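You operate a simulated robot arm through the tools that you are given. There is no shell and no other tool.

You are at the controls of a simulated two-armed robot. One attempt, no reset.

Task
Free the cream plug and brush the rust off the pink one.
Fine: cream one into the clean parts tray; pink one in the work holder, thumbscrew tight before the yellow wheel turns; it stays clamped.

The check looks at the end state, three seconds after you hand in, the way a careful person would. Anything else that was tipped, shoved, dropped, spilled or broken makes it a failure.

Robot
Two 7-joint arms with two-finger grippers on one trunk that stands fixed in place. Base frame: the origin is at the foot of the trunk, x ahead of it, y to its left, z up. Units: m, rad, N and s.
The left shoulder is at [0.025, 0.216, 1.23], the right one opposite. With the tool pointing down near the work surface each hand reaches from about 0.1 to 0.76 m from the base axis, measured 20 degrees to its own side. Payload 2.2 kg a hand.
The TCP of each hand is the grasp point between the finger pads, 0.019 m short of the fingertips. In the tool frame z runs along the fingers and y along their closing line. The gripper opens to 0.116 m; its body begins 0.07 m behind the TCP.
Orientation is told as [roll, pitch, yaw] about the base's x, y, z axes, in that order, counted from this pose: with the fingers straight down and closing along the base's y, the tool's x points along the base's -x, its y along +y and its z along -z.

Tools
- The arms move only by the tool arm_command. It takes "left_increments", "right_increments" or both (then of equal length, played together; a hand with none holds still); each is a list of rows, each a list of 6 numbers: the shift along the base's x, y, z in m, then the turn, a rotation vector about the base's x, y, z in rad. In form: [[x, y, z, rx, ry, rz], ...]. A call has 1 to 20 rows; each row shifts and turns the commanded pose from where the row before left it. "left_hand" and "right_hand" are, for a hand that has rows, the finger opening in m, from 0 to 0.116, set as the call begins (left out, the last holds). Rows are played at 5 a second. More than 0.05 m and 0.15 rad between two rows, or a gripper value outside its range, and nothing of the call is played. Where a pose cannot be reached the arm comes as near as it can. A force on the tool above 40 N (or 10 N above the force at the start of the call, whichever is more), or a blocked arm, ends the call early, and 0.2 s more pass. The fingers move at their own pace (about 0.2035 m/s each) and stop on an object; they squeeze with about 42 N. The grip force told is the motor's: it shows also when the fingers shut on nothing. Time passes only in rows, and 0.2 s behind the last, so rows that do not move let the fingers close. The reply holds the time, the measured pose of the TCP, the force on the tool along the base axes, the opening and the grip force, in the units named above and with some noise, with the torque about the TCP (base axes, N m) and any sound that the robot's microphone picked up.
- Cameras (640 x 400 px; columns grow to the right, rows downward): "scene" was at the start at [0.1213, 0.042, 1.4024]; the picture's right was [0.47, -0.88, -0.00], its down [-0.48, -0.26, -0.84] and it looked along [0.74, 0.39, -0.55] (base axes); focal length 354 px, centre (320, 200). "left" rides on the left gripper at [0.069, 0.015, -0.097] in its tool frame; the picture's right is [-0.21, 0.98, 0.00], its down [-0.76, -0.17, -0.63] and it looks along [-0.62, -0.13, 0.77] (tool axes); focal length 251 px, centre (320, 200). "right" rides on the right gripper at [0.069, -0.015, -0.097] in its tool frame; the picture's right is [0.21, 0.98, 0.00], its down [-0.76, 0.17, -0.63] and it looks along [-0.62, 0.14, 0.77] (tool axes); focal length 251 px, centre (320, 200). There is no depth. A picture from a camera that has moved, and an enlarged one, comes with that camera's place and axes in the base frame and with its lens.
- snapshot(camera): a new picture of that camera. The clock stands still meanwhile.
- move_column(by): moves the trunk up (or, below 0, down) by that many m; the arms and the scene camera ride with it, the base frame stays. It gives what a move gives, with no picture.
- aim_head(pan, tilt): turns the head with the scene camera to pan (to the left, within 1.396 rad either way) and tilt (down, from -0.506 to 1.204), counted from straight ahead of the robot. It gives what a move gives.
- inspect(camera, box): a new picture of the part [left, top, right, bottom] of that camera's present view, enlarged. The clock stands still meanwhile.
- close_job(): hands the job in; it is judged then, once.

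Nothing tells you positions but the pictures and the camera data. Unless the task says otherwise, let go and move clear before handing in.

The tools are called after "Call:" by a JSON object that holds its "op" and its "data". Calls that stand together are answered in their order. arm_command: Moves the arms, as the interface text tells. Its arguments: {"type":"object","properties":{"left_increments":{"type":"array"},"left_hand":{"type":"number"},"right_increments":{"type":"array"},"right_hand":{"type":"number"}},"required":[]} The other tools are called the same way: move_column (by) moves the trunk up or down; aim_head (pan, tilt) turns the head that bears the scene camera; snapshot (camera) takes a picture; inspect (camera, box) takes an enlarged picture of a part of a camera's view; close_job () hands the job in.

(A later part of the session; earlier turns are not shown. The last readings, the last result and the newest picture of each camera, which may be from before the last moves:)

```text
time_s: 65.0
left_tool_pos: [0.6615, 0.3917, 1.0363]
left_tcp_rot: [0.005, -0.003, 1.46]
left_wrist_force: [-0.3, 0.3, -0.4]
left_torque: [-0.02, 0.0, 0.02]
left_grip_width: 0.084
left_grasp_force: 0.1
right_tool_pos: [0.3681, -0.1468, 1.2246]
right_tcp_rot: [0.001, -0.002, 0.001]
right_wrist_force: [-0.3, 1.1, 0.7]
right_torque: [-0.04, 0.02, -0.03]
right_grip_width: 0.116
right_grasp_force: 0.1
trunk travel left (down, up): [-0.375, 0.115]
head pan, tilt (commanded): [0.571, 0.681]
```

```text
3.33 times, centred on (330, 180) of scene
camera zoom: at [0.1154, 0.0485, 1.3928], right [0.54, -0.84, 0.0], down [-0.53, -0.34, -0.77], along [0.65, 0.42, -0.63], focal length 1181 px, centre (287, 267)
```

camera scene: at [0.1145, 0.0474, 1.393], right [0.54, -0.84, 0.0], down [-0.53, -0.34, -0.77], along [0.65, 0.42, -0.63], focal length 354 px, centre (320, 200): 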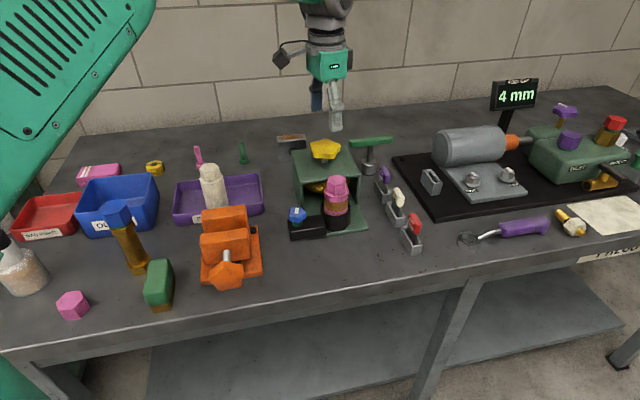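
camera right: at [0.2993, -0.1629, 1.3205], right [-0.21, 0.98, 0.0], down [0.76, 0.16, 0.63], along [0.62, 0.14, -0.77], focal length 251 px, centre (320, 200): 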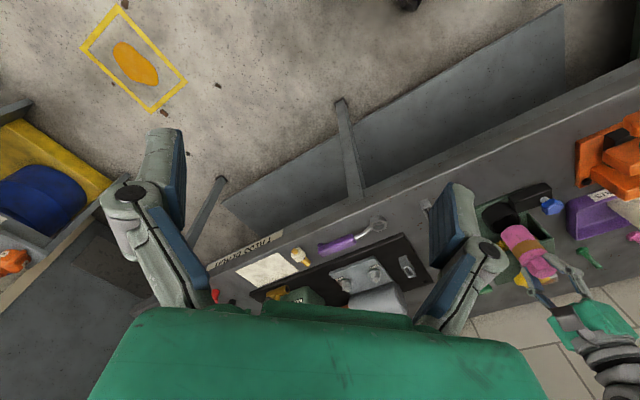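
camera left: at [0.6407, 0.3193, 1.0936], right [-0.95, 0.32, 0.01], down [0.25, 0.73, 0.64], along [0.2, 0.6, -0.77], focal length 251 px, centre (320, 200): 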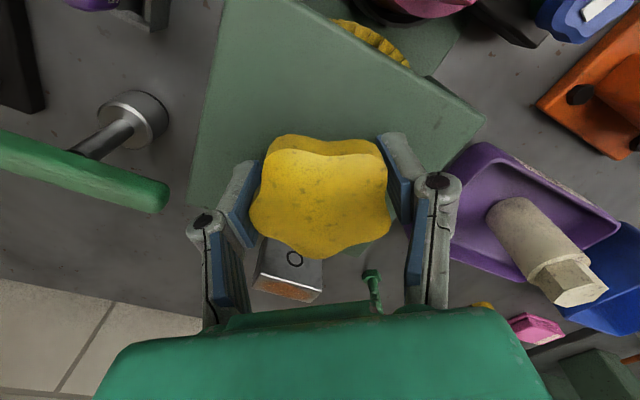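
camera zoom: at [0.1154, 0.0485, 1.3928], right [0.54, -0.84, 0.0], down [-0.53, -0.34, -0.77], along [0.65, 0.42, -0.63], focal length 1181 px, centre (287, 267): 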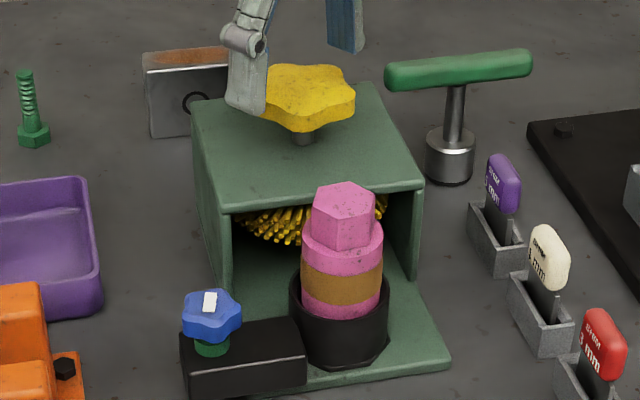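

Two views plus the force readings show the lobe/valley grip sits ~3 mm off the wheel axis, so I need to orbit the hand slightly while turning. I'll swing back above the wheel, ready for the next stroke.

Call:
{"op": "arm_command", "data": {"left_increments": [[0.0028, 0.0008, 0, 0, 0, -0.145], [0, 0, 0, 0, 0, -0.145], [0, 0, 0, 0, 0, -0.145], [0, 0, 0, 0, 0, -0.145], [0, 0, 0, 0, 0, -0.145], [0, 0, 0, 0, 0, -0.145], [0, 0, 0, 0, 0, -0.145], [0, 0, 0, 0, 0, -0.145], [0, 0, 0, 0, 0, -0.145], [0, 0, 0, 0, 0, -0.145], [0, 0, 0, 0, 0, -0.145], [0, 0, 0, 0, 0, -0.145], [0, 0, 0, 0, 0, -0.14], [0, 0, 0, 0, 0, 0]]}}

Call:
{"op": "inspect", "data": {"camera": "left", "box": [240, 90, 400, 250]}}

Call:
{"op": "inspect", "data": {"camera": "scene", "box": [280, 120, 380, 240]}}

```text
time_s: 68.0
left_tool_pos: [0.6658, 0.3895, 1.0372]
left_tcp_rot: [0.001, -0.004, -0.423]
left_wrist_force: [0.4, 0.3, 0.6]
left_torque: [0.01, 0.0, 0.0]
left_grip_width: 0.0842
left_grasp_force: 0.1
right_tool_pos: [0.3681, -0.1482, 1.2246]
right_tcp_rot: [0.002, -0.001, 0.001]
right_wrist_force: [0.2, 0.5, -0.4]
right_torque: [0.02, -0.04, 0.0]
right_grip_width: 0.1161
right_grasp_force: 0.1
trunk travel left (down, up): [-0.375, 0.115]
head pan, tilt (commanded): [0.571, 0.681]
```

```text
2.50 times, centred on (320, 170) of left
camera zoom: at [0.6063, 0.4331, 1.133], right [0.6, 0.8, 0.0], down [0.62, -0.46, 0.63], along [0.51, -0.38, -0.77], focal length 629 px, centre (320, 275)
```

zoom: 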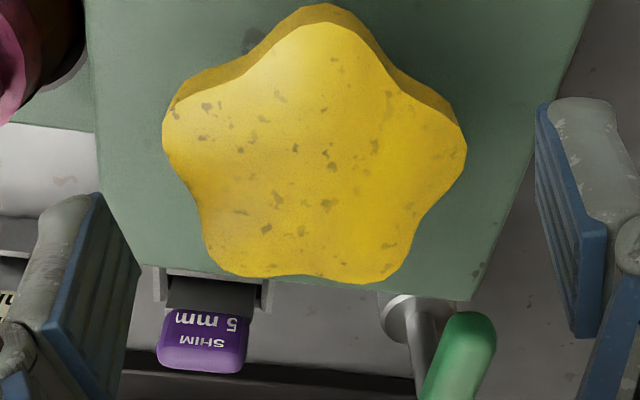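

```text
3.33 times, centred on (330, 180) of scene
camera zoom: at [0.1151, 0.0473, 1.3929], right [0.54, -0.84, 0.0], down [-0.53, -0.34, -0.77], along [0.65, 0.42, -0.63], focal length 1181 px, centre (287, 267)
```

zoom: 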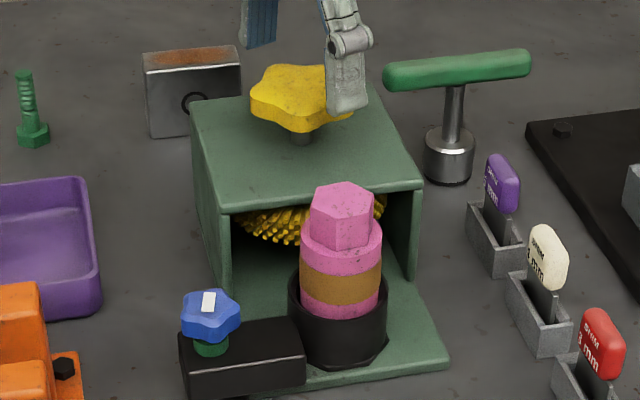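

The wheel's lobes are where predicted and the hand is correctly offset for the lobe/valley grip. Lowering and gripping again.

Call:
{"op": "arm_command", "data": {"left_increments": [[0, 0, -0.02, 0, 0, 0], [0, 0, -0.02, 0, 0, 0], [0, 0, 0, 0, 0, 0]]}}

Call:
{"op": "arm_command", "data": {"left_increments": [[0, 0, 0, 0, 0, 0], [0, 0, 0, 0, 0, 0], [0, 0, 0, 0, 0, 0]], "left_hand": 0.0}}

Call:
{"op": "snapshot", "data": {"camera": "left"}}

```text
time_s: 68.8
left_tool_pos: [0.6651, 0.3927, 0.9977]
left_tcp_rot: [0.003, -0.004, -0.421]
left_wrist_force: [0.8, -0.3, -0.4]
left_torque: [0.01, -0.01, -0.01]
left_grip_width: 0.0839
left_grasp_force: 0.1
right_tool_pos: [0.3661, -0.1485, 1.2257]
right_tcp_rot: [0.002, -0.004, 0.001]
right_wrist_force: [-0.5, -0.3, -0.8]
right_torque: [-0.03, -0.01, 0.0]
right_grip_width: 0.116
right_grasp_force: 0.1
trunk travel left (down, up): [-0.375, 0.115]
head pan, tilt (commanded): [0.571, 0.681]
```

```text
time_s: 69.6
left_tool_pos: [0.6632, 0.3898, 0.9973]
left_tcp_rot: [0.003, 0.0, -0.421]
left_wrist_force: [-6.2, -6.7, -1.2]
left_torque: [-0.99, 0.13, -0.03]
left_grip_width: 0.0603
left_grasp_force: 44.8
right_tool_pos: [0.3674, -0.1508, 1.2244]
right_tcp_rot: [0.002, -0.005, 0.001]
right_wrist_force: [-0.5, 0.0, 0.3]
right_torque: [0.03, 0.01, 0.02]
right_grip_width: 0.1158
right_grasp_force: 0.0
trunk travel left (down, up): [-0.375, 0.115]
head pan, tilt (commanded): [0.571, 0.681]
```

```text
taken
camera left: at [0.6056, 0.4315, 1.0939], right [0.59, 0.8, 0.0], down [0.62, -0.46, 0.63], along [0.51, -0.38, -0.77], focal length 251 px, centre (320, 200)
```

left: 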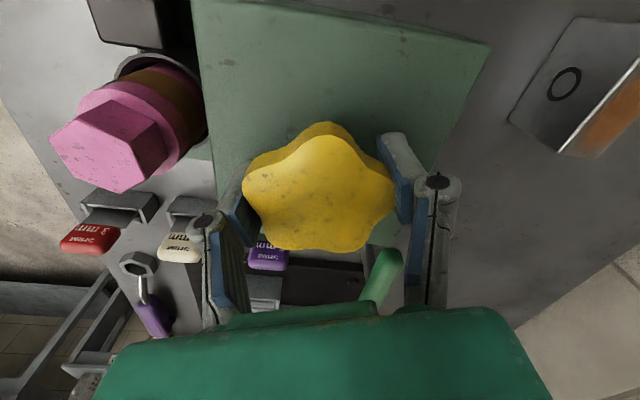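

Grip is good; relieving ~2 mm of offset and making the stroke with the orbit correction.

Call:
{"op": "arm_command", "data": {"left_increments": [[-0.0015, -0.0018, 0, 0, 0, 0], [-0.00042, 0.00015, 0, 0, 0, 0.14], [-0.00044, 9e-05, 0, 0, 0, 0.14], [-0.00045, 3e-05, 0, 0, 0, 0.14], [-0.00045, -3e-05, 0, 0, 0, 0.14], [-0.00044, -9e-05, 0, 0, 0, 0.14], [-0.00042, -0.00015, 0, 0, 0, 0.14], [-0.00039, -0.00021, 0, 0, 0, 0.14], [-0.00037, -0.00027, 0, 0, 0, 0.14], [0, 0, 0, 0, 0, 0]]}}

Call:
{"op": "inspect", "data": {"camera": "scene", "box": [280, 120, 380, 240]}}

```text
time_s: 71.8
left_tool_pos: [0.664, 0.3878, 0.9974]
left_tcp_rot: [0.002, -0.006, 0.702]
left_wrist_force: [26.3, 3.0, 10.5]
left_torque: [0.13, -0.13, 0.03]
left_grip_width: 0.06
left_grasp_force: 45.0
right_tool_pos: [0.3694, -0.1489, 1.2237]
right_tcp_rot: [0.002, 0.0, -0.002]
right_wrist_force: [-0.5, -1.0, 0.3]
right_torque: [0.0, -0.03, -0.01]
right_grip_width: 0.1161
right_grasp_force: 0.0
trunk travel left (down, up): [-0.375, 0.115]
head pan, tilt (commanded): [0.571, 0.681]
```

```text
3.33 times, centred on (330, 180) of scene
camera zoom: at [0.1191, 0.0468, 1.3927], right [0.54, -0.84, 0.0], down [-0.54, -0.34, -0.77], along [0.65, 0.42, -0.63], focal length 1181 px, centre (287, 267)
```

zoom: 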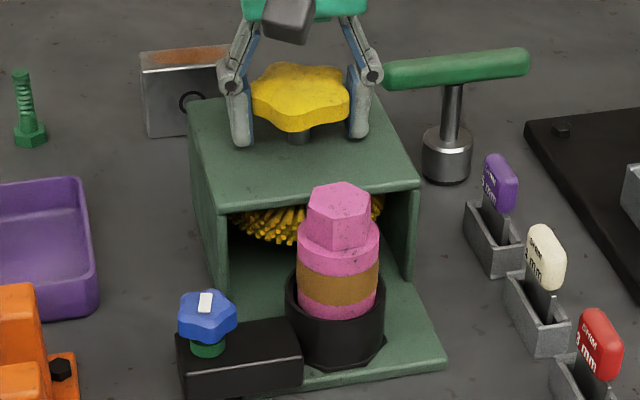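

The orbit correction overcompensated (26 N side force); the constrained poses actually cluster around (0.6634, 0.3886), so plain rotation about that point is right. I'll recentre there and continue the stroke.

Call:
{"op": "arm_command", "data": {"left_increments": [[0.0012, 0.0003, 0, 0, 0, 0], [0.0013, 0.0003, 0, 0, 0, 0], [0, 0, 0, 0, 0, 0]]}}

Call:
{"op": "arm_command", "data": {"left_increments": [[0, 0, 0, 0, 0, 0.12], [0, 0, 0, 0, 0, 0.12], [0, 0, 0, 0, 0, 0.12], [0, 0, 0, 0, 0, 0]]}}

```text
time_s: 72.6
left_tool_pos: [0.6638, 0.389, 0.9983]
left_tcp_rot: [0.002, -0.005, 0.701]
left_wrist_force: [18.5, 1.8, 12.9]
left_torque: [-0.09, -0.82, 0.0]
left_grip_width: 0.0598
left_grasp_force: 45.5
right_tool_pos: [0.3681, -0.1489, 1.2244]
right_tcp_rot: [0.004, -0.002, 0.0]
right_wrist_force: [0.0, -1.0, 0.1]
right_torque: [0.03, -0.01, 0.01]
right_grip_width: 0.1163
right_grasp_force: 0.1
trunk travel left (down, up): [-0.375, 0.115]
head pan, tilt (commanded): [0.571, 0.681]
```

```text
time_s: 73.6
left_tool_pos: [0.6637, 0.3888, 0.997]
left_tcp_rot: [0.002, -0.005, 1.061]
left_wrist_force: [17.5, 1.5, 12.5]
left_torque: [0.08, -0.45, 0.0]
left_grip_width: 0.0599
left_grasp_force: 45.4
right_tool_pos: [0.3672, -0.1494, 1.2247]
right_tcp_rot: [0.003, -0.001, 0.001]
right_wrist_force: [0.1, -0.1, 0.0]
right_torque: [0.01, -0.01, -0.01]
right_grip_width: 0.1161
right_grasp_force: 0.1
trunk travel left (down, up): [-0.375, 0.115]
head pan, tilt (commanded): [0.571, 0.681]
```

Side force is down but still ~17 N in +x; I'll ease further that way before continuing.

Call:
{"op": "arm_command", "data": {"left_increments": [[0.0015, 0, 0.0005, 0, 0, 0], [0.0015, 0, 0.0005, 0, 0, 0], [0, 0, 0, 0, 0, 0]]}}

Call:
{"op": "arm_command", "data": {"left_increments": [[0, 0, 0, 0, 0, 0.12], [0, 0, 0, 0, 0, 0.12], [0, 0, 0, 0, 0, 0.12], [0, 0, 0, 0, 0, 0.12], [0, 0, 0, 0, 0, 0]]}}

Call:
{"op": "inspect", "data": {"camera": "scene", "box": [280, 120, 380, 240]}}

Call:
{"op": "snapshot", "data": {"camera": "left"}}

```text
time_s: 74.4
left_tool_pos: [0.6652, 0.3884, 0.9978]
left_tcp_rot: [0.008, 0.0, 1.063]
left_wrist_force: [3.1, -0.7, 6.1]
left_torque: [0.66, -0.34, 0.0]
left_grip_width: 0.0598
left_grasp_force: 45.0
right_tool_pos: [0.367, -0.1495, 1.2237]
right_tcp_rot: [0.004, -0.005, 0.002]
right_wrist_force: [-0.6, -0.1, 0.6]
right_torque: [0.0, 0.0, 0.03]
right_grip_width: 0.1158
right_grasp_force: 0.0
trunk travel left (down, up): [-0.375, 0.115]
head pan, tilt (commanded): [0.571, 0.681]
```

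```text
time_s: 75.6
left_tool_pos: [0.6657, 0.3893, 0.9979]
left_tcp_rot: [0.007, -0.003, 1.542]
left_wrist_force: [-3.8, -4.0, -1.0]
left_torque: [-1.19, 0.38, 0.03]
left_grip_width: 0.0598
left_grasp_force: 44.8
right_tool_pos: [0.3673, -0.1498, 1.2247]
right_tcp_rot: [0.003, -0.004, -0.002]
right_wrist_force: [0.6, -0.2, 0.7]
right_torque: [-0.05, -0.01, -0.01]
right_grip_width: 0.1163
right_grasp_force: 0.1
trunk travel left (down, up): [-0.375, 0.115]
head pan, tilt (commanded): [0.571, 0.681]
```

```text
3.33 times, centred on (330, 180) of scene
camera zoom: at [0.1145, 0.0461, 1.393], right [0.54, -0.84, 0.0], down [-0.53, -0.34, -0.78], along [0.65, 0.42, -0.63], focal length 1181 px, centre (287, 267)
```

zoom: 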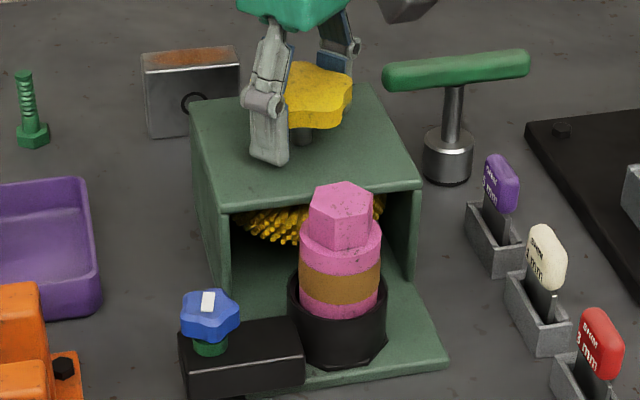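

```text
taken
camera left: at [0.6467, 0.3197, 1.0939], right [-0.97, 0.24, 0.01], down [0.19, 0.75, 0.63], along [0.15, 0.61, -0.77], focal length 251 px, centre (320, 200)
```

left: 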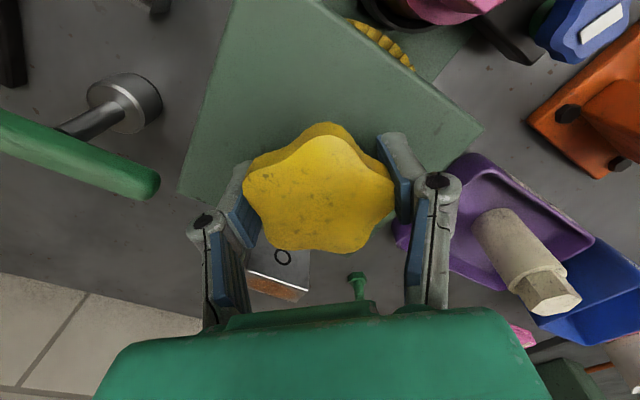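

Forces are now small, and the wheel has turned ~3.9 rad in total. I'll check the rust band close up.

Call:
{"op": "inspect", "data": {"camera": "scene", "box": [315, 170, 355, 225]}}

Call:
{"op": "inspect", "data": {"camera": "right", "box": [470, 150, 590, 260]}}

```text
7.27 times, centred on (335, 198) of scene
camera zoom: at [0.1145, 0.0461, 1.393], right [0.54, -0.84, 0.0], down [-0.53, -0.34, -0.78], along [0.65, 0.42, -0.63], focal length 2577 px, centre (211, 218)
```

zoom: 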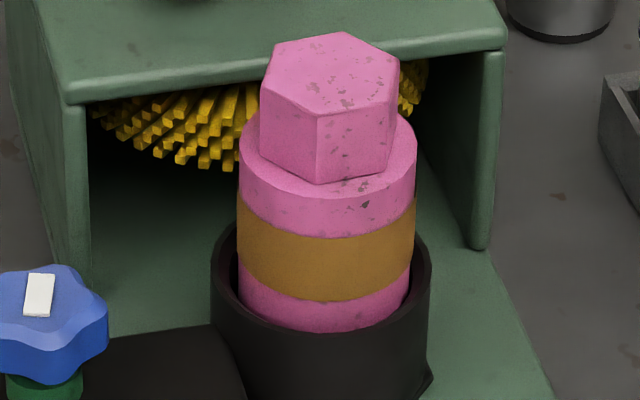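

```text
3.64 times, centred on (530, 205) of right
camera zoom: at [0.2988, -0.1641, 1.3204], right [-0.21, 0.98, 0.0], down [0.75, 0.16, 0.64], along [0.62, 0.14, -0.77], focal length 914 px, centre (-444, 182)
```

zoom: 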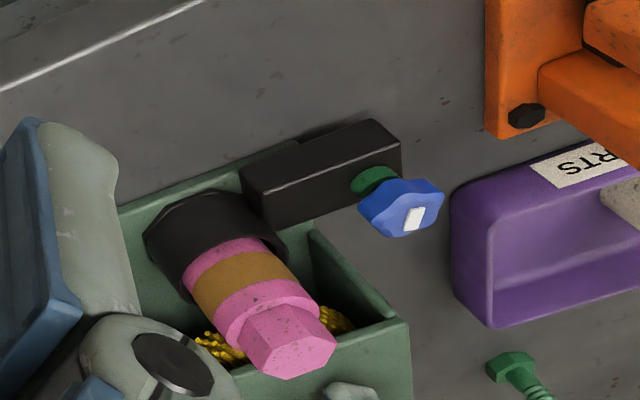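

No visible change in the band yet; it likely needs more turns. I'll ratchet: open, lift, swing back 144°, and regrip for a longer stroke.

Call:
{"op": "arm_command", "data": {"left_increments": [[0, 0, 0, 0, 0, 0], [0, 0, 0.02, 0, 0, 0], [0, 0, 0.02, 0, 0, 0], [0, 0, 0, 0, 0, -0.15], [0, 0, 0, 0, 0, -0.15], [0, 0, 0, 0, 0, -0.15], [0, 0, 0, 0, 0, -0.15], [0, 0, 0, 0, 0, -0.15], [0, 0, 0, 0, 0, -0.15], [0, 0, 0, 0, 0, -0.15], [0, 0, 0, 0, 0, -0.15], [0, 0, 0, 0, 0, -0.15], [0, 0, 0, 0, 0, -0.15], [0, 0, 0, 0, 0, -0.15], [0, 0, 0, 0, 0, -0.15], [0, 0, 0, 0, 0, -0.15], [0, 0, 0, 0, 0, -0.15], [0, 0, 0, 0, 0, -0.15], [0, 0, 0, 0, 0, -0.15], [0, 0, 0, 0, 0, -0.113]], "left_hand": 0.08}}

Call:
{"op": "snapshot", "data": {"camera": "left"}}

Call:
{"op": "inspect", "data": {"camera": "scene", "box": [270, 100, 390, 240]}}

```text
time_s: 79.8
left_tool_pos: [0.6662, 0.3888, 1.0375]
left_tcp_rot: [0.002, -0.003, -0.974]
left_wrist_force: [-1.1, -0.1, 0.2]
left_torque: [0.02, 0.01, 0.0]
left_grip_width: 0.0801
left_grasp_force: 0.1
right_tool_pos: [0.3681, -0.148, 1.2254]
right_tcp_rot: [0.001, -0.001, 0.0]
right_wrist_force: [-0.7, -0.2, -1.3]
right_torque: [-0.02, 0.0, 0.01]
right_grip_width: 0.1159
right_grasp_force: 0.1
trunk travel left (down, up): [-0.375, 0.115]
head pan, tilt (commanded): [0.571, 0.681]
```

```text
taken
camera left: at [0.6376, 0.4554, 1.134], right [0.93, 0.37, 0.0], down [0.29, -0.72, 0.63], along [0.24, -0.59, -0.77], focal length 251 px, centre (320, 200)
```

left: 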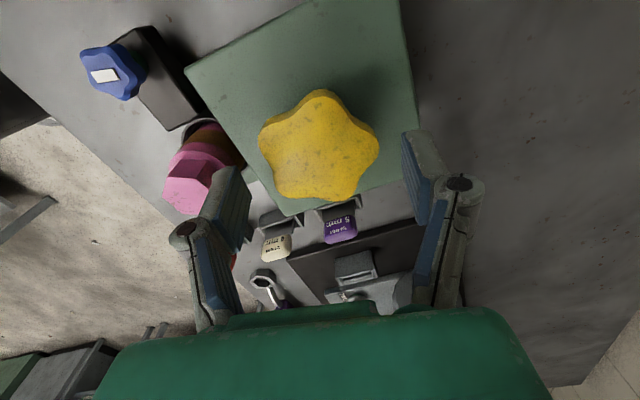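

```text
2.86 times, centred on (330, 170) of scene
camera zoom: at [0.1151, 0.0475, 1.3929], right [0.54, -0.84, 0.0], down [-0.53, -0.34, -0.77], along [0.65, 0.42, -0.63], focal length 1012 px, centre (291, 286)
```

zoom: 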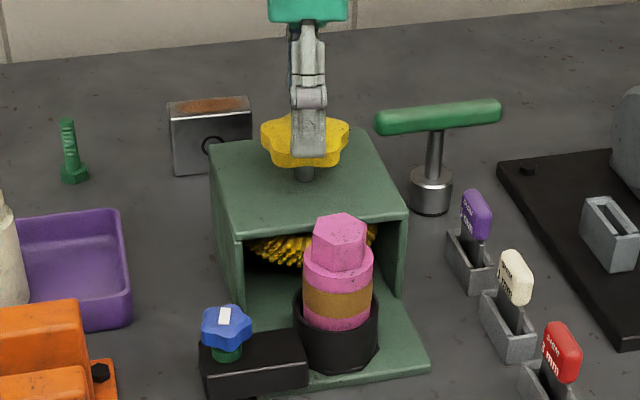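

The wheel is centred and the pink plug has >1 cm clearance from the finger. Lower, grip, and stroke.

Call:
{"op": "arm_command", "data": {"left_increments": [[0, 0, -0.02, 0, 0, 0], [0, 0, -0.02, 0, 0, 0], [0, 0, 0, 0, 0, 0]]}}

Call:
{"op": "arm_command", "data": {"left_increments": [[0, 0, 0, 0, 0, 0], [0, 0, 0, 0, 0, 0], [0, 0, 0, 0, 0, 0]], "left_hand": 0.0}}

Call:
{"op": "snapshot", "data": {"camera": "left"}}

```text
time_s: 80.6
left_tool_pos: [0.6646, 0.3888, 0.998]
left_tcp_rot: [0.002, -0.005, -0.973]
left_wrist_force: [-0.4, -0.2, -0.1]
left_torque: [0.02, 0.01, -0.02]
left_grip_width: 0.0799
left_grasp_force: 0.1
right_tool_pos: [0.3682, -0.1484, 1.2243]
right_tcp_rot: [0.001, -0.004, 0.0]
right_wrist_force: [-0.3, 0.2, -0.8]
right_torque: [-0.01, -0.01, -0.03]
right_grip_width: 0.1161
right_grasp_force: 0.0
trunk travel left (down, up): [-0.375, 0.115]
head pan, tilt (commanded): [0.571, 0.681]
```

```text
time_s: 81.4
left_tool_pos: [0.6663, 0.3877, 0.9974]
left_tcp_rot: [0.002, -0.003, -0.971]
left_wrist_force: [-4.2, -1.1, 2.2]
left_torque: [-0.21, 0.69, 0.01]
left_grip_width: 0.0598
left_grasp_force: 45.2
right_tool_pos: [0.3668, -0.1504, 1.2246]
right_tcp_rot: [0.002, -0.001, -0.001]
right_wrist_force: [-0.2, 0.1, 0.0]
right_torque: [0.01, 0.0, 0.0]
right_grip_width: 0.1161
right_grasp_force: 0.0
trunk travel left (down, up): [-0.375, 0.115]
head pan, tilt (commanded): [0.571, 0.681]
```

```text
taken
camera left: at [0.6368, 0.4547, 1.094], right [0.93, 0.37, 0.0], down [0.29, -0.72, 0.63], along [0.24, -0.59, -0.77], focal length 251 px, centre (320, 200)
```

left: 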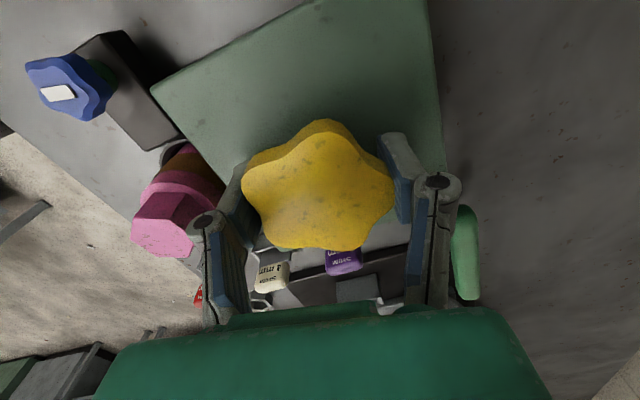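

Low side load. Stroke first half.

Call:
{"op": "arm_command", "data": {"left_increments": [[0, 0, 0, 0, 0, 0.14], [0, 0, 0, 0, 0, 0.14], [0, 0, 0, 0, 0, 0.14], [0, 0, 0, 0, 0, 0.14], [0, 0, 0, 0, 0, 0.14], [0, 0, 0, 0, 0, 0.14], [0, 0, 0, 0, 0, 0.14], [0, 0, 0, 0, 0, 0.14], [0, 0, 0, 0, 0, 0]]}}

Call:
{"op": "inspect", "data": {"camera": "scene", "box": [290, 150, 370, 240]}}

```text
time_s: 83.4
left_tool_pos: [0.6648, 0.3889, 0.997]
left_tcp_rot: [0.003, -0.002, 0.15]
left_wrist_force: [-8.4, -3.1, -7.3]
left_torque: [-0.1, -1.0, 0.01]
left_grip_width: 0.0599
left_grasp_force: 44.8
right_tool_pos: [0.367, -0.1485, 1.2242]
right_tcp_rot: [0.001, -0.004, 0.001]
right_wrist_force: [0.5, 0.2, 0.4]
right_torque: [0.02, -0.02, -0.05]
right_grip_width: 0.1164
right_grasp_force: 0.0
trunk travel left (down, up): [-0.375, 0.115]
head pan, tilt (commanded): [0.571, 0.681]
```

```text
4.44 times, centred on (330, 195) of scene
camera zoom: at [0.1147, 0.0471, 1.3929], right [0.54, -0.84, 0.0], down [-0.53, -0.34, -0.77], along [0.65, 0.42, -0.63], focal length 1575 px, centre (276, 222)
```

zoom: 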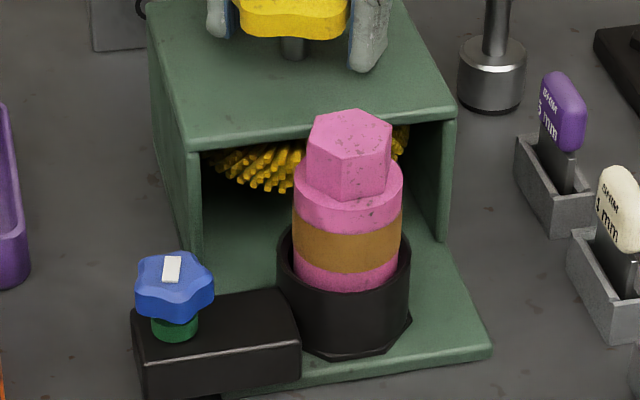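

Continue the second half of this stroke with a small recentring.

Call:
{"op": "arm_command", "data": {"left_increments": [[-0.001, 0, -0.0005, 0, 0, 0.13], [0, 0, 0, 0, 0, 0.14], [0, 0, 0, 0, 0, 0.14], [0, 0, 0, 0, 0, 0.14], [0, 0, 0, 0, 0, 0.14], [0, 0, 0, 0, 0, 0.14], [0, 0, 0, 0, 0, 0.14], [0, 0, 0, 0, 0, 0.14], [0, 0, 0, 0, 0, 0.14], [0, 0, 0, 0, 0, 0.14], [0, 0, 0, 0, 0, 0]]}}

Call:
{"op": "inspect", "data": {"camera": "scene", "box": [290, 150, 370, 240]}}

Call:
{"op": "snapshot", "data": {"camera": "left"}}

```text
time_s: 85.8
left_tool_pos: [0.6635, 0.3892, 0.9974]
left_tcp_rot: [0.003, -0.002, 1.54]
left_wrist_force: [0.8, 1.9, 1.2]
left_torque: [-0.32, 0.0, 0.04]
left_grip_width: 0.0597
left_grasp_force: 45.0
right_tool_pos: [0.3681, -0.1486, 1.2242]
right_tcp_rot: [0.003, -0.001, -0.001]
right_wrist_force: [0.3, 0.5, -0.3]
right_torque: [-0.05, 0.03, 0.01]
right_grip_width: 0.116
right_grasp_force: 0.0
trunk travel left (down, up): [-0.375, 0.115]
head pan, tilt (commanded): [0.571, 0.681]
```

```text
4.44 times, centred on (330, 195) of scene
camera zoom: at [0.1153, 0.0476, 1.3929], right [0.54, -0.84, 0.0], down [-0.53, -0.34, -0.77], along [0.65, 0.42, -0.63], focal length 1575 px, centre (276, 222)
```

zoom: 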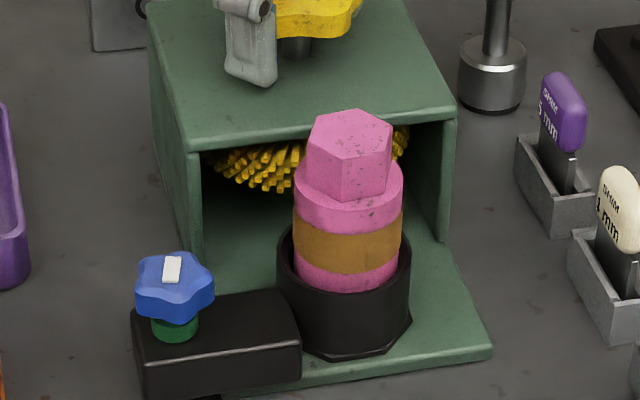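

```text
taken
camera left: at [0.6463, 0.321, 1.0941], right [-0.97, 0.24, 0.0], down [0.19, 0.75, 0.63], along [0.15, 0.62, -0.77], focal length 251 px, centre (320, 200)
```

left: 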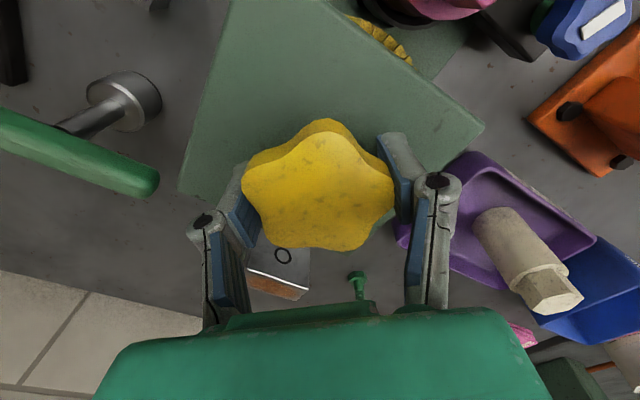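

Over one full turn so far and the band is still visible from the front. I'll check that the brush actually rotates with the wheel.

Call:
{"op": "inspect", "data": {"camera": "scene", "box": [300, 175, 360, 205]}}

Call:
{"op": "arm_command", "data": {"left_increments": [[0, 0, 0, 0, 0, 0.1], [0, 0, 0, 0, 0, 0]]}}

Call:
{"op": "inspect", "data": {"camera": "scene", "box": [300, 175, 360, 205]}}

```text
10.67 times, centred on (330, 190) of scene
camera zoom: at [0.1153, 0.0476, 1.3929], right [0.54, -0.84, 0.0], down [-0.53, -0.34, -0.77], along [0.65, 0.42, -0.63], focal length 3779 px, centre (213, 307)
```

zoom: 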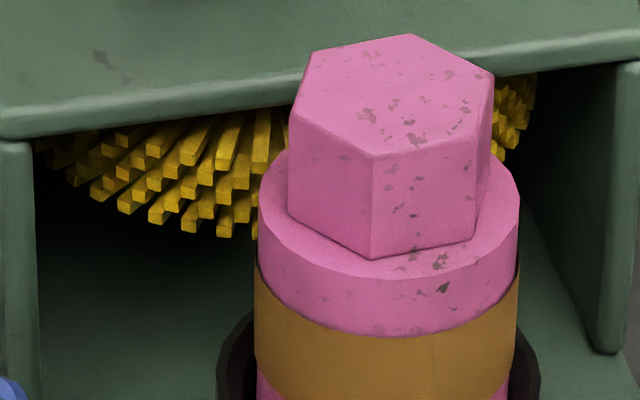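

```text
time_s: 86.4
left_tool_pos: [0.6641, 0.3898, 0.9994]
left_tcp_rot: [0.003, -0.003, 1.639]
left_wrist_force: [1.7, 1.4, 1.6]
left_torque: [0.1, -0.31, 0.04]
left_grip_width: 0.06
left_grasp_force: 45.2
right_tool_pos: [0.368, -0.1478, 1.2252]
right_tcp_rot: [0.003, 0.0, 0.001]
right_wrist_force: [0.4, 0.3, -0.7]
right_torque: [0.01, 0.02, 0.0]
right_grip_width: 0.116
right_grasp_force: 0.0
trunk travel left (down, up): [-0.375, 0.115]
head pan, tilt (commanded): [0.571, 0.681]
```

```text
10.67 times, centred on (330, 190) of scene
camera zoom: at [0.1153, 0.0477, 1.3929], right [0.54, -0.84, 0.0], down [-0.53, -0.34, -0.77], along [0.65, 0.42, -0.63], focal length 3779 px, centre (213, 307)
```

zoom: 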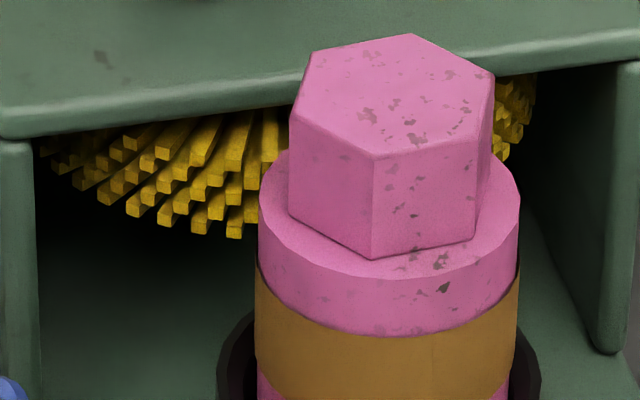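

The brush does rotate with the wheel, so it just needs more turning. I'll extend each stroke to a half-turn (π) ratchet.

Call:
{"op": "arm_command", "data": {"left_increments": [[0, 0, 0, 0, 0, 0.1], [0, 0, 0, 0, 0, 0]]}}

Call:
{"op": "arm_command", "data": {"left_increments": [[0, 0, 0, 0, 0, 0], [0, 0, 0.02, 0, 0, 0], [0, 0, 0.02, 0, 0, 0], [0.001, 0, 0, 0, 0, -0.15], [0, 0, 0, 0, 0, -0.15], [0, 0, 0, 0, 0, -0.15], [0, 0, 0, 0, 0, -0.15], [0, 0, 0, 0, 0, -0.15], [0, 0, 0, 0, 0, -0.15], [0, 0, 0, 0, 0, -0.15], [0, 0, 0, 0, 0, -0.15], [0, 0, 0, 0, 0, -0.15], [0, 0, 0, 0, 0, -0.15], [0, 0, 0, 0, 0, -0.15], [0, 0, 0, 0, 0, -0.15], [0, 0, 0, 0, 0, -0.15], [0, 0, 0, 0, 0, -0.15], [0, 0, 0, 0, 0, -0.15], [0, 0, 0, 0, 0, -0.15], [0, 0, 0, 0, 0, -0.15]], "left_hand": 0.08}}

Call:
{"op": "arm_command", "data": {"left_increments": [[0, 0, 0, 0, 0, -0.15], [0, 0, 0, 0, 0, -0.15], [0, 0, 0, 0, 0, -0.15], [0, 0, 0, 0, 0, -0.1416], [0, 0, 0, 0, 0, 0]]}}

Call:
{"op": "snapshot", "data": {"camera": "left"}}

```text
time_s: 87.0
left_tool_pos: [0.6649, 0.3889, 0.9979]
left_tcp_rot: [0.004, -0.004, 1.738]
left_wrist_force: [2.7, 2.5, 2.5]
left_torque: [0.23, -0.16, 0.03]
left_grip_width: 0.0602
left_grasp_force: 45.0
right_tool_pos: [0.3674, -0.1488, 1.224]
right_tcp_rot: [0.001, -0.002, 0.0]
right_wrist_force: [0.0, 0.0, 0.2]
right_torque: [0.01, 0.03, -0.03]
right_grip_width: 0.1162
right_grasp_force: 0.1
trunk travel left (down, up): [-0.375, 0.115]
head pan, tilt (commanded): [0.571, 0.681]
```

```text
time_s: 91.2
left_tool_pos: [0.6655, 0.3886, 1.0384]
left_tcp_rot: [0.0, -0.003, -0.812]
left_wrist_force: [-1.0, -0.2, -0.2]
left_torque: [-0.03, -0.03, -0.02]
left_grip_width: 0.08
left_grasp_force: 0.1
right_tool_pos: [0.3675, -0.1481, 1.2242]
right_tcp_rot: [0.004, -0.002, 0.001]
right_wrist_force: [0.0, 0.3, -0.4]
right_torque: [0.01, -0.02, -0.03]
right_grip_width: 0.1159
right_grasp_force: 0.0
trunk travel left (down, up): [-0.375, 0.115]
head pan, tilt (commanded): [0.571, 0.681]
```

```text
time_s: 92.4
left_tool_pos: [0.6657, 0.3884, 1.0386]
left_tcp_rot: [0.001, -0.003, -1.403]
left_wrist_force: [0.2, -0.4, -0.9]
left_torque: [0.01, 0.02, -0.02]
left_grip_width: 0.0799
left_grasp_force: 0.1
right_tool_pos: [0.368, -0.1491, 1.2249]
right_tcp_rot: [0.001, -0.001, 0.0]
right_wrist_force: [-0.4, 1.4, 0.6]
right_torque: [0.02, 0.02, 0.01]
right_grip_width: 0.1158
right_grasp_force: 0.0
trunk travel left (down, up): [-0.375, 0.115]
head pan, tilt (commanded): [0.571, 0.681]
```

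```text
taken
camera left: at [0.6675, 0.4605, 1.1337], right [1.0, -0.05, 0.0], down [-0.04, -0.77, 0.64], along [-0.03, -0.63, -0.77], focal length 251 px, centre (320, 200)
```

left: 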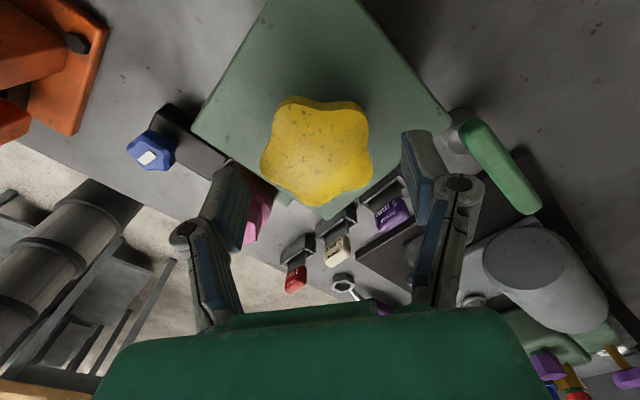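

Full half-turn swing is reachable and clear of the T-handle. Lower, grip, and stroke.

Call:
{"op": "arm_command", "data": {"left_increments": [[0, 0, -0.02, 0, 0, 0], [0, 0, -0.02, 0, 0, 0], [0, 0, 0, 0, 0, 0]]}}

Call:
{"op": "arm_command", "data": {"left_increments": [[0, 0, 0, 0, 0, 0], [0, 0, 0, 0, 0, 0], [0, 0, 0, 0, 0, 0.05], [0, 0, 0, 0, 0, 0]], "left_hand": 0.0}}

```text
time_s: 93.2
left_tool_pos: [0.6652, 0.3889, 0.9982]
left_tcp_rot: [0.002, -0.001, -1.4]
left_wrist_force: [-0.5, 0.3, 0.0]
left_torque: [0.03, 0.0, 0.02]
left_grip_width: 0.0799
left_grasp_force: 0.1
right_tool_pos: [0.3675, -0.1481, 1.2247]
right_tcp_rot: [0.001, -0.004, 0.001]
right_wrist_force: [-0.8, 0.8, 1.0]
right_torque: [0.01, 0.0, -0.03]
right_grip_width: 0.116
right_grasp_force: 0.0
trunk travel left (down, up): [-0.375, 0.115]
head pan, tilt (commanded): [0.571, 0.681]
```

```text
time_s: 94.2
left_tool_pos: [0.6645, 0.3884, 0.9972]
left_tcp_rot: [0.001, -0.002, -1.351]
left_wrist_force: [-4.8, -0.4, 1.9]
left_torque: [-0.07, 0.31, -0.02]
left_grip_width: 0.0599
left_grasp_force: 44.8
right_tool_pos: [0.3667, -0.149, 1.2239]
right_tcp_rot: [0.002, -0.004, 0.0]
right_wrist_force: [0.2, 0.2, -0.4]
right_torque: [0.0, 0.0, 0.03]
right_grip_width: 0.1161
right_grasp_force: 0.2
trunk travel left (down, up): [-0.375, 0.115]
head pan, tilt (commanded): [0.571, 0.681]
```

Call:
{"op": "arm_command", "data": {"left_increments": [[-0.0005, 0, 0, 0, 0, 0.14], [0, 0, 0, 0, 0, 0.14], [0, 0, 0, 0, 0, 0.14], [0, 0, 0, 0, 0, 0.14], [0, 0, 0, 0, 0, 0.14], [0, 0, 0, 0, 0, 0.14], [0, 0, 0, 0, 0, 0.14], [0, 0, 0, 0, 0, 0.14], [0, 0, 0, 0, 0, 0.14], [0, 0, 0, 0, 0, 0.14], [0, 0, 0, 0, 0, 0.14], [0, 0, 0, 0, 0, 0]]}}

Call:
{"op": "arm_command", "data": {"left_increments": [[0, 0, 0, 0, 0, 0.14], [0, 0, 0, 0, 0, 0.14], [0, 0, 0, 0, 0, 0.14], [0, 0, 0, 0, 0, 0.14], [0, 0, 0, 0, 0, 0.14], [0, 0, 0, 0, 0, 0.14], [0, 0, 0, 0, 0, 0.14], [0, 0, 0, 0, 0, 0.14], [0, 0, 0, 0, 0, 0.14], [0, 0, 0, 0, 0, 0.14], [0, 0, 0, 0, 0, 0.14], [0, 0, 0, 0, 0, 0]]}}

Call:
{"op": "inspect", "data": {"camera": "scene", "box": [290, 150, 370, 240]}}

```text
time_s: 96.8
left_tool_pos: [0.6643, 0.3894, 0.998]
left_tcp_rot: [0.003, -0.002, 0.19]
left_wrist_force: [-7.1, -2.4, -4.5]
left_torque: [-0.42, -0.74, 0.01]
left_grip_width: 0.0599
left_grasp_force: 45.2
right_tool_pos: [0.3683, -0.149, 1.2253]
right_tcp_rot: [0.002, -0.003, -0.001]
right_wrist_force: [0.5, -0.1, 0.9]
right_torque: [0.04, -0.03, 0.01]
right_grip_width: 0.1158
right_grasp_force: 0.0
trunk travel left (down, up): [-0.375, 0.115]
head pan, tilt (commanded): [0.571, 0.681]
```

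```text
time_s: 99.4
left_tool_pos: [0.6652, 0.3892, 0.9985]
left_tcp_rot: [0.005, -0.003, 1.731]
left_wrist_force: [-8.7, -1.7, -4.4]
left_torque: [-0.67, -0.33, 0.02]
left_grip_width: 0.0602
left_grasp_force: 45.3
right_tool_pos: [0.3669, -0.1489, 1.2245]
right_tcp_rot: [0.001, -0.004, -0.001]
right_wrist_force: [-0.3, 0.8, -0.3]
right_torque: [-0.03, -0.04, 0.03]
right_grip_width: 0.1161
right_grasp_force: 0.0
trunk travel left (down, up): [-0.375, 0.115]
head pan, tilt (commanded): [0.571, 0.681]
```

```text
4.44 times, centred on (330, 195) of scene
camera zoom: at [0.1141, 0.0471, 1.393], right [0.54, -0.84, 0.0], down [-0.53, -0.34, -0.78], along [0.65, 0.42, -0.63], focal length 1575 px, centre (276, 222)
```

zoom: 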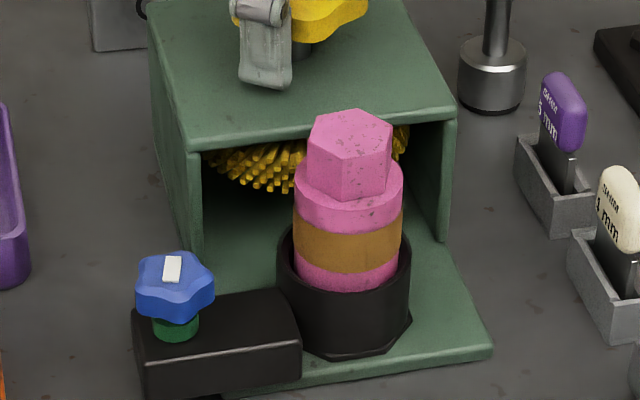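

Call:
{"op": "inspect", "data": {"camera": "scene", "box": [315, 170, 355, 225]}}

Call:
{"op": "inspect", "data": {"camera": "right", "box": [470, 150, 590, 260]}}

```text
7.27 times, centred on (335, 198) of scene
camera zoom: at [0.1141, 0.0471, 1.393], right [0.54, -0.84, 0.0], down [-0.53, -0.34, -0.78], along [0.65, 0.42, -0.63], focal length 2577 px, centre (211, 218)
```

zoom: 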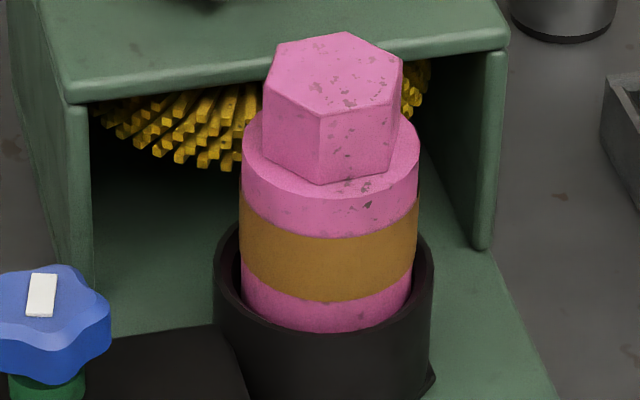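

```text
3.64 times, centred on (530, 205) of right
camera zoom: at [0.2986, -0.1632, 1.3206], right [-0.21, 0.98, 0.0], down [0.75, 0.16, 0.64], along [0.62, 0.14, -0.77], focal length 914 px, centre (-444, 182)
```

zoom: 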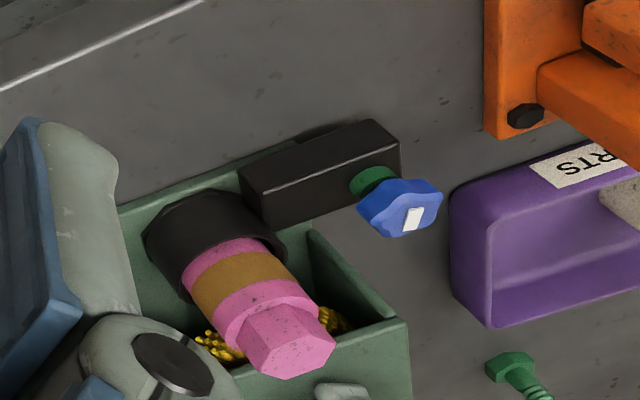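

Band unchanged so far after ~1.55 turns; I'll keep ratcheting in the same direction to pass two full turns.

Call:
{"op": "arm_command", "data": {"left_increments": [[0, 0, 0, 0, 0, 0], [0, 0, 0.02, 0, 0, 0], [0, 0, 0.02, 0, 0, 0], [0, 0, 0, 0, 0, -0.15], [0, 0, 0, 0, 0, -0.15], [0, 0, 0, 0, 0, -0.15], [0, 0, 0, 0, 0, -0.15], [0, 0, 0, 0, 0, -0.15], [0, 0, 0, 0, 0, -0.15], [0, 0, 0, 0, 0, -0.15], [0, 0, 0, 0, 0, -0.15], [0, 0, 0, 0, 0, -0.15], [0, 0, 0, 0, 0, -0.15], [0, 0, 0, 0, 0, -0.15], [0, 0, 0, 0, 0, -0.15], [0, 0, 0, 0, 0, -0.15], [0, 0, 0, 0, 0, -0.15], [0, 0, 0, 0, 0, -0.15], [0, 0, 0, 0, 0, -0.15], [0, 0, 0, 0, 0, -0.15]], "left_hand": 0.08}}

Call:
{"op": "arm_command", "data": {"left_increments": [[0, 0, 0, 0, 0, -0.15], [0, 0, 0, 0, 0, -0.15], [0, 0, 0, 0, 0, -0.15], [0, 0, 0, 0, 0, -0.1416], [0, 0, 0, 0, 0, 0]]}}

Call:
{"op": "inspect", "data": {"camera": "left", "box": [200, 90, 440, 270]}}

```text
time_s: 103.6
left_tool_pos: [0.665, 0.3895, 1.0384]
left_tcp_rot: [0.002, -0.003, -0.825]
left_wrist_force: [0.2, 0.0, -0.1]
left_torque: [0.02, 0.04, 0.01]
left_grip_width: 0.0801
left_grasp_force: 0.1
right_tool_pos: [0.3669, -0.1486, 1.2241]
right_tcp_rot: [0.002, -0.004, 0.0]
right_wrist_force: [0.0, -0.1, -0.4]
right_torque: [0.02, 0.01, 0.0]
right_grip_width: 0.116
right_grasp_force: 0.0
trunk travel left (down, up): [-0.375, 0.115]
head pan, tilt (commanded): [0.571, 0.681]
```

```text
time_s: 104.8
left_tool_pos: [0.6664, 0.3883, 1.0372]
left_tcp_rot: [0.001, -0.003, -1.413]
left_wrist_force: [0.2, 0.9, -0.6]
left_torque: [0.01, -0.04, -0.01]
left_grip_width: 0.0802
left_grasp_force: 0.1
right_tool_pos: [0.3675, -0.1493, 1.2245]
right_tcp_rot: [0.002, 0.0, 0.0]
right_wrist_force: [0.1, -0.2, -0.1]
right_torque: [0.01, 0.02, 0.0]
right_grip_width: 0.1161
right_grasp_force: 0.1
trunk travel left (down, up): [-0.375, 0.115]
head pan, tilt (commanded): [0.571, 0.681]
```

```text
2.22 times, centred on (320, 180) of left
camera zoom: at [0.6677, 0.4607, 1.1337], right [1.0, -0.06, 0.0], down [-0.05, -0.77, 0.64], along [-0.04, -0.63, -0.77], focal length 559 px, centre (320, 244)
```

zoom: 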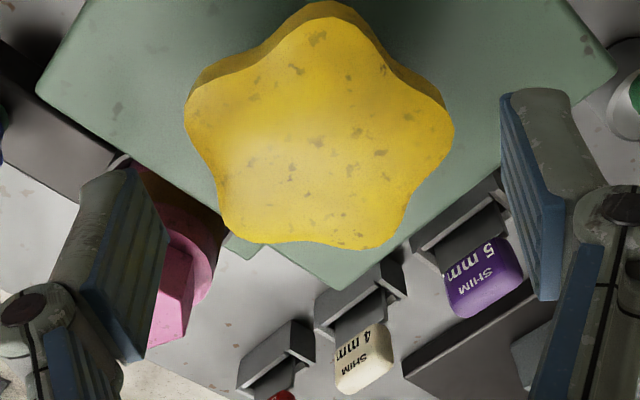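

Aligned with the lobes again. Lower, grip, and another half-turn.

Call:
{"op": "arm_command", "data": {"left_increments": [[0, 0, -0.02, 0, 0, 0], [0, 0, -0.02, 0, 0, 0], [0, 0, 0, 0, 0, 0]]}}

Call:
{"op": "arm_command", "data": {"left_increments": [[0, 0, 0, 0, 0, 0], [0, 0, 0, 0, 0, 0], [0, 0, 0, 0, 0, 0.05], [-0.0005, 0, 0, 0, 0, 0.14], [0, 0, 0, 0, 0, 0.14], [0, 0, 0, 0, 0, 0.14], [0, 0, 0, 0, 0, 0.14], [0, 0, 0, 0, 0, 0.14], [0, 0, 0, 0, 0, 0.14], [0, 0, 0, 0, 0, 0.14], [0, 0, 0, 0, 0, 0.14], [0, 0, 0, 0, 0, 0.14], [0, 0, 0, 0, 0, 0.14], [0, 0, 0, 0, 0, 0.14], [0, 0, 0, 0, 0, 0]], "left_hand": 0.0}}

Call:
{"op": "inspect", "data": {"camera": "scene", "box": [290, 150, 370, 240]}}

```text
time_s: 105.6
left_tool_pos: [0.6651, 0.3895, 0.9979]
left_tcp_rot: [0.002, -0.004, -1.413]
left_wrist_force: [0.6, 0.6, -0.3]
left_torque: [0.02, -0.01, 0.01]
left_grip_width: 0.0801
left_grasp_force: 0.1
right_tool_pos: [0.3673, -0.1489, 1.2255]
right_tcp_rot: [0.002, -0.003, 0.001]
right_wrist_force: [-0.4, -0.2, 0.0]
right_torque: [-0.02, -0.05, 0.0]
right_grip_width: 0.1162
right_grasp_force: 0.0
trunk travel left (down, up): [-0.375, 0.115]
head pan, tilt (commanded): [0.571, 0.681]
```

```text
time_s: 108.8
left_tool_pos: [0.665, 0.3882, 0.9986]
left_tcp_rot: [0.004, -0.004, 0.18]
left_wrist_force: [-0.7, -0.9, 2.0]
left_torque: [-0.19, -0.49, 0.01]
left_grip_width: 0.06
left_grasp_force: 44.7
right_tool_pos: [0.367, -0.1487, 1.224]
right_tcp_rot: [0.002, -0.004, 0.001]
right_wrist_force: [0.0, -0.2, -0.5]
right_torque: [-0.01, 0.04, 0.0]
right_grip_width: 0.1162
right_grasp_force: 0.0
trunk travel left (down, up): [-0.375, 0.115]
head pan, tilt (commanded): [0.571, 0.681]
```

```text
4.44 times, centred on (330, 195) of scene
camera zoom: at [0.1143, 0.0467, 1.393], right [0.54, -0.84, 0.0], down [-0.53, -0.34, -0.78], along [0.65, 0.42, -0.63], focal length 1575 px, centre (276, 222)
```

zoom: 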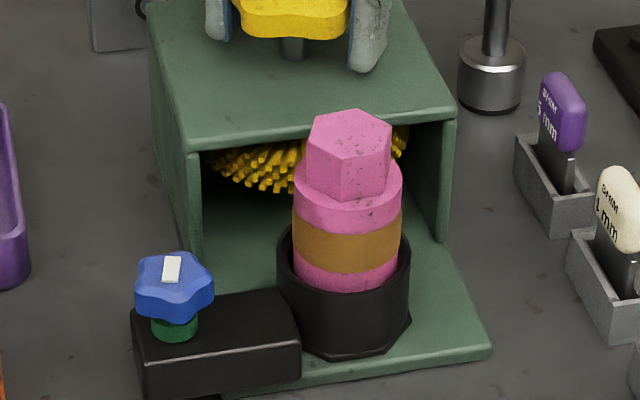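

Call:
{"op": "arm_command", "data": {"left_increments": [[0, 0, 0, 0, 0, 0.14], [0, 0, 0, 0, 0, 0.14], [0, 0, 0, 0, 0, 0.14], [0, 0, 0, 0, 0, 0.14], [0, 0, 0, 0, 0, 0.14], [0, 0, 0, 0, 0, 0.14], [0, 0, 0, 0, 0, 0.14], [0, 0, 0, 0, 0, 0.14], [0, 0, 0, 0, 0, 0.14], [0, 0, 0, 0, 0, 0.14], [0, 0, 0, 0, 0, 0.14], [0, 0, 0, 0, 0, 0.0]]}}

Call:
{"op": "inspect", "data": {"camera": "scene", "box": [290, 150, 370, 240]}}

Call:
{"op": "snapshot", "data": {"camera": "scene"}}

```text
time_s: 111.4
left_tool_pos: [0.6644, 0.3893, 0.9974]
left_tcp_rot: [0.006, -0.004, 1.718]
left_wrist_force: [-1.1, -2.2, 0.9]
left_torque: [-0.96, 0.0, 0.0]
left_grip_width: 0.0601
left_grasp_force: 45.4
right_tool_pos: [0.3676, -0.1495, 1.2248]
right_tcp_rot: [0.001, -0.003, -0.003]
right_wrist_force: [0.1, -0.9, -0.1]
right_torque: [-0.01, 0.01, 0.01]
right_grip_width: 0.116
right_grasp_force: 0.0
trunk travel left (down, up): [-0.375, 0.115]
head pan, tilt (commanded): [0.571, 0.681]
```

```text
4.44 times, centred on (330, 195) of scene
camera zoom: at [0.1152, 0.0467, 1.3929], right [0.54, -0.84, 0.0], down [-0.53, -0.34, -0.77], along [0.65, 0.42, -0.63], focal length 1575 px, centre (276, 222)
```

zoom: 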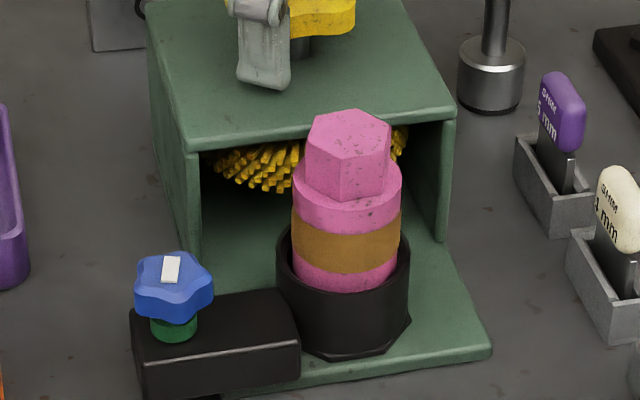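

```text
taken
camera scene: at [0.1152, 0.0467, 1.3929], right [0.54, -0.84, 0.0], down [-0.53, -0.34, -0.77], along [0.65, 0.42, -0.63], focal length 354 px, centre (320, 200)
```

scene: 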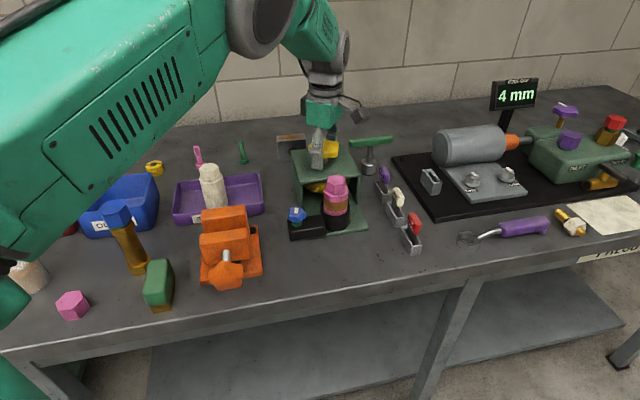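

Two full counter-clockwise turns with no change and no sound. I'll try the opposite direction (already gripped) and watch for any effect.

Call:
{"op": "arm_command", "data": {"left_increments": [[0, 0, 0, 0, 0, -0.14], [0, 0, 0, 0, 0, -0.14], [0, 0, 0, 0, 0, -0.14], [0, 0, 0, 0, 0, -0.14], [0, 0, 0, 0, 0, -0.14], [0, 0, 0, 0, 0, -0.14], [0, 0, 0, 0, 0, -0.14], [0, 0, 0, 0, 0, -0.14], [0, 0, 0, 0, 0, -0.14], [0, 0, 0, 0, 0, -0.14], [0, 0, 0, 0, 0, -0.14], [0, 0, 0, 0, 0, 0.0]]}}

Call:
{"op": "inspect", "data": {"camera": "scene", "box": [290, 150, 370, 240]}}

```text
time_s: 114.0
left_tool_pos: [0.6643, 0.3881, 0.9988]
left_tcp_rot: [0.002, -0.001, 0.176]
left_wrist_force: [-1.6, 1.1, 0.7]
left_torque: [0.65, 0.03, -0.01]
left_grip_width: 0.0596
left_grasp_force: 44.7
right_tool_pos: [0.3666, -0.1489, 1.2252]
right_tcp_rot: [0.003, -0.003, -0.001]
right_wrist_force: [-0.3, -1.0, -0.3]
right_torque: [-0.02, 0.02, 0.02]
right_grip_width: 0.116
right_grasp_force: 0.1
trunk travel left (down, up): [-0.375, 0.115]
head pan, tilt (commanded): [0.571, 0.681]
```

```text
4.44 times, centred on (330, 195) of scene
camera zoom: at [0.1148, 0.0469, 1.393], right [0.54, -0.84, 0.0], down [-0.53, -0.34, -0.77], along [0.65, 0.42, -0.63], focal length 1575 px, centre (276, 222)
```

zoom: 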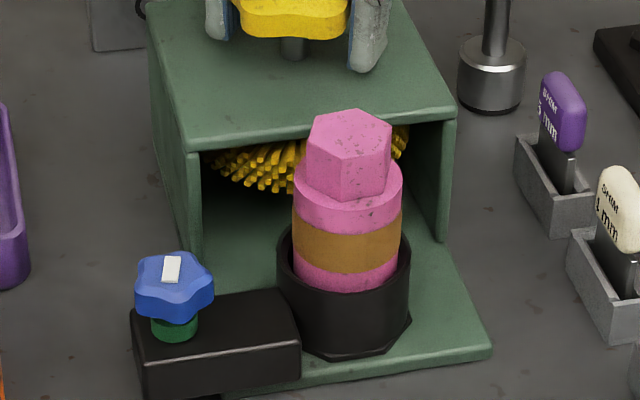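

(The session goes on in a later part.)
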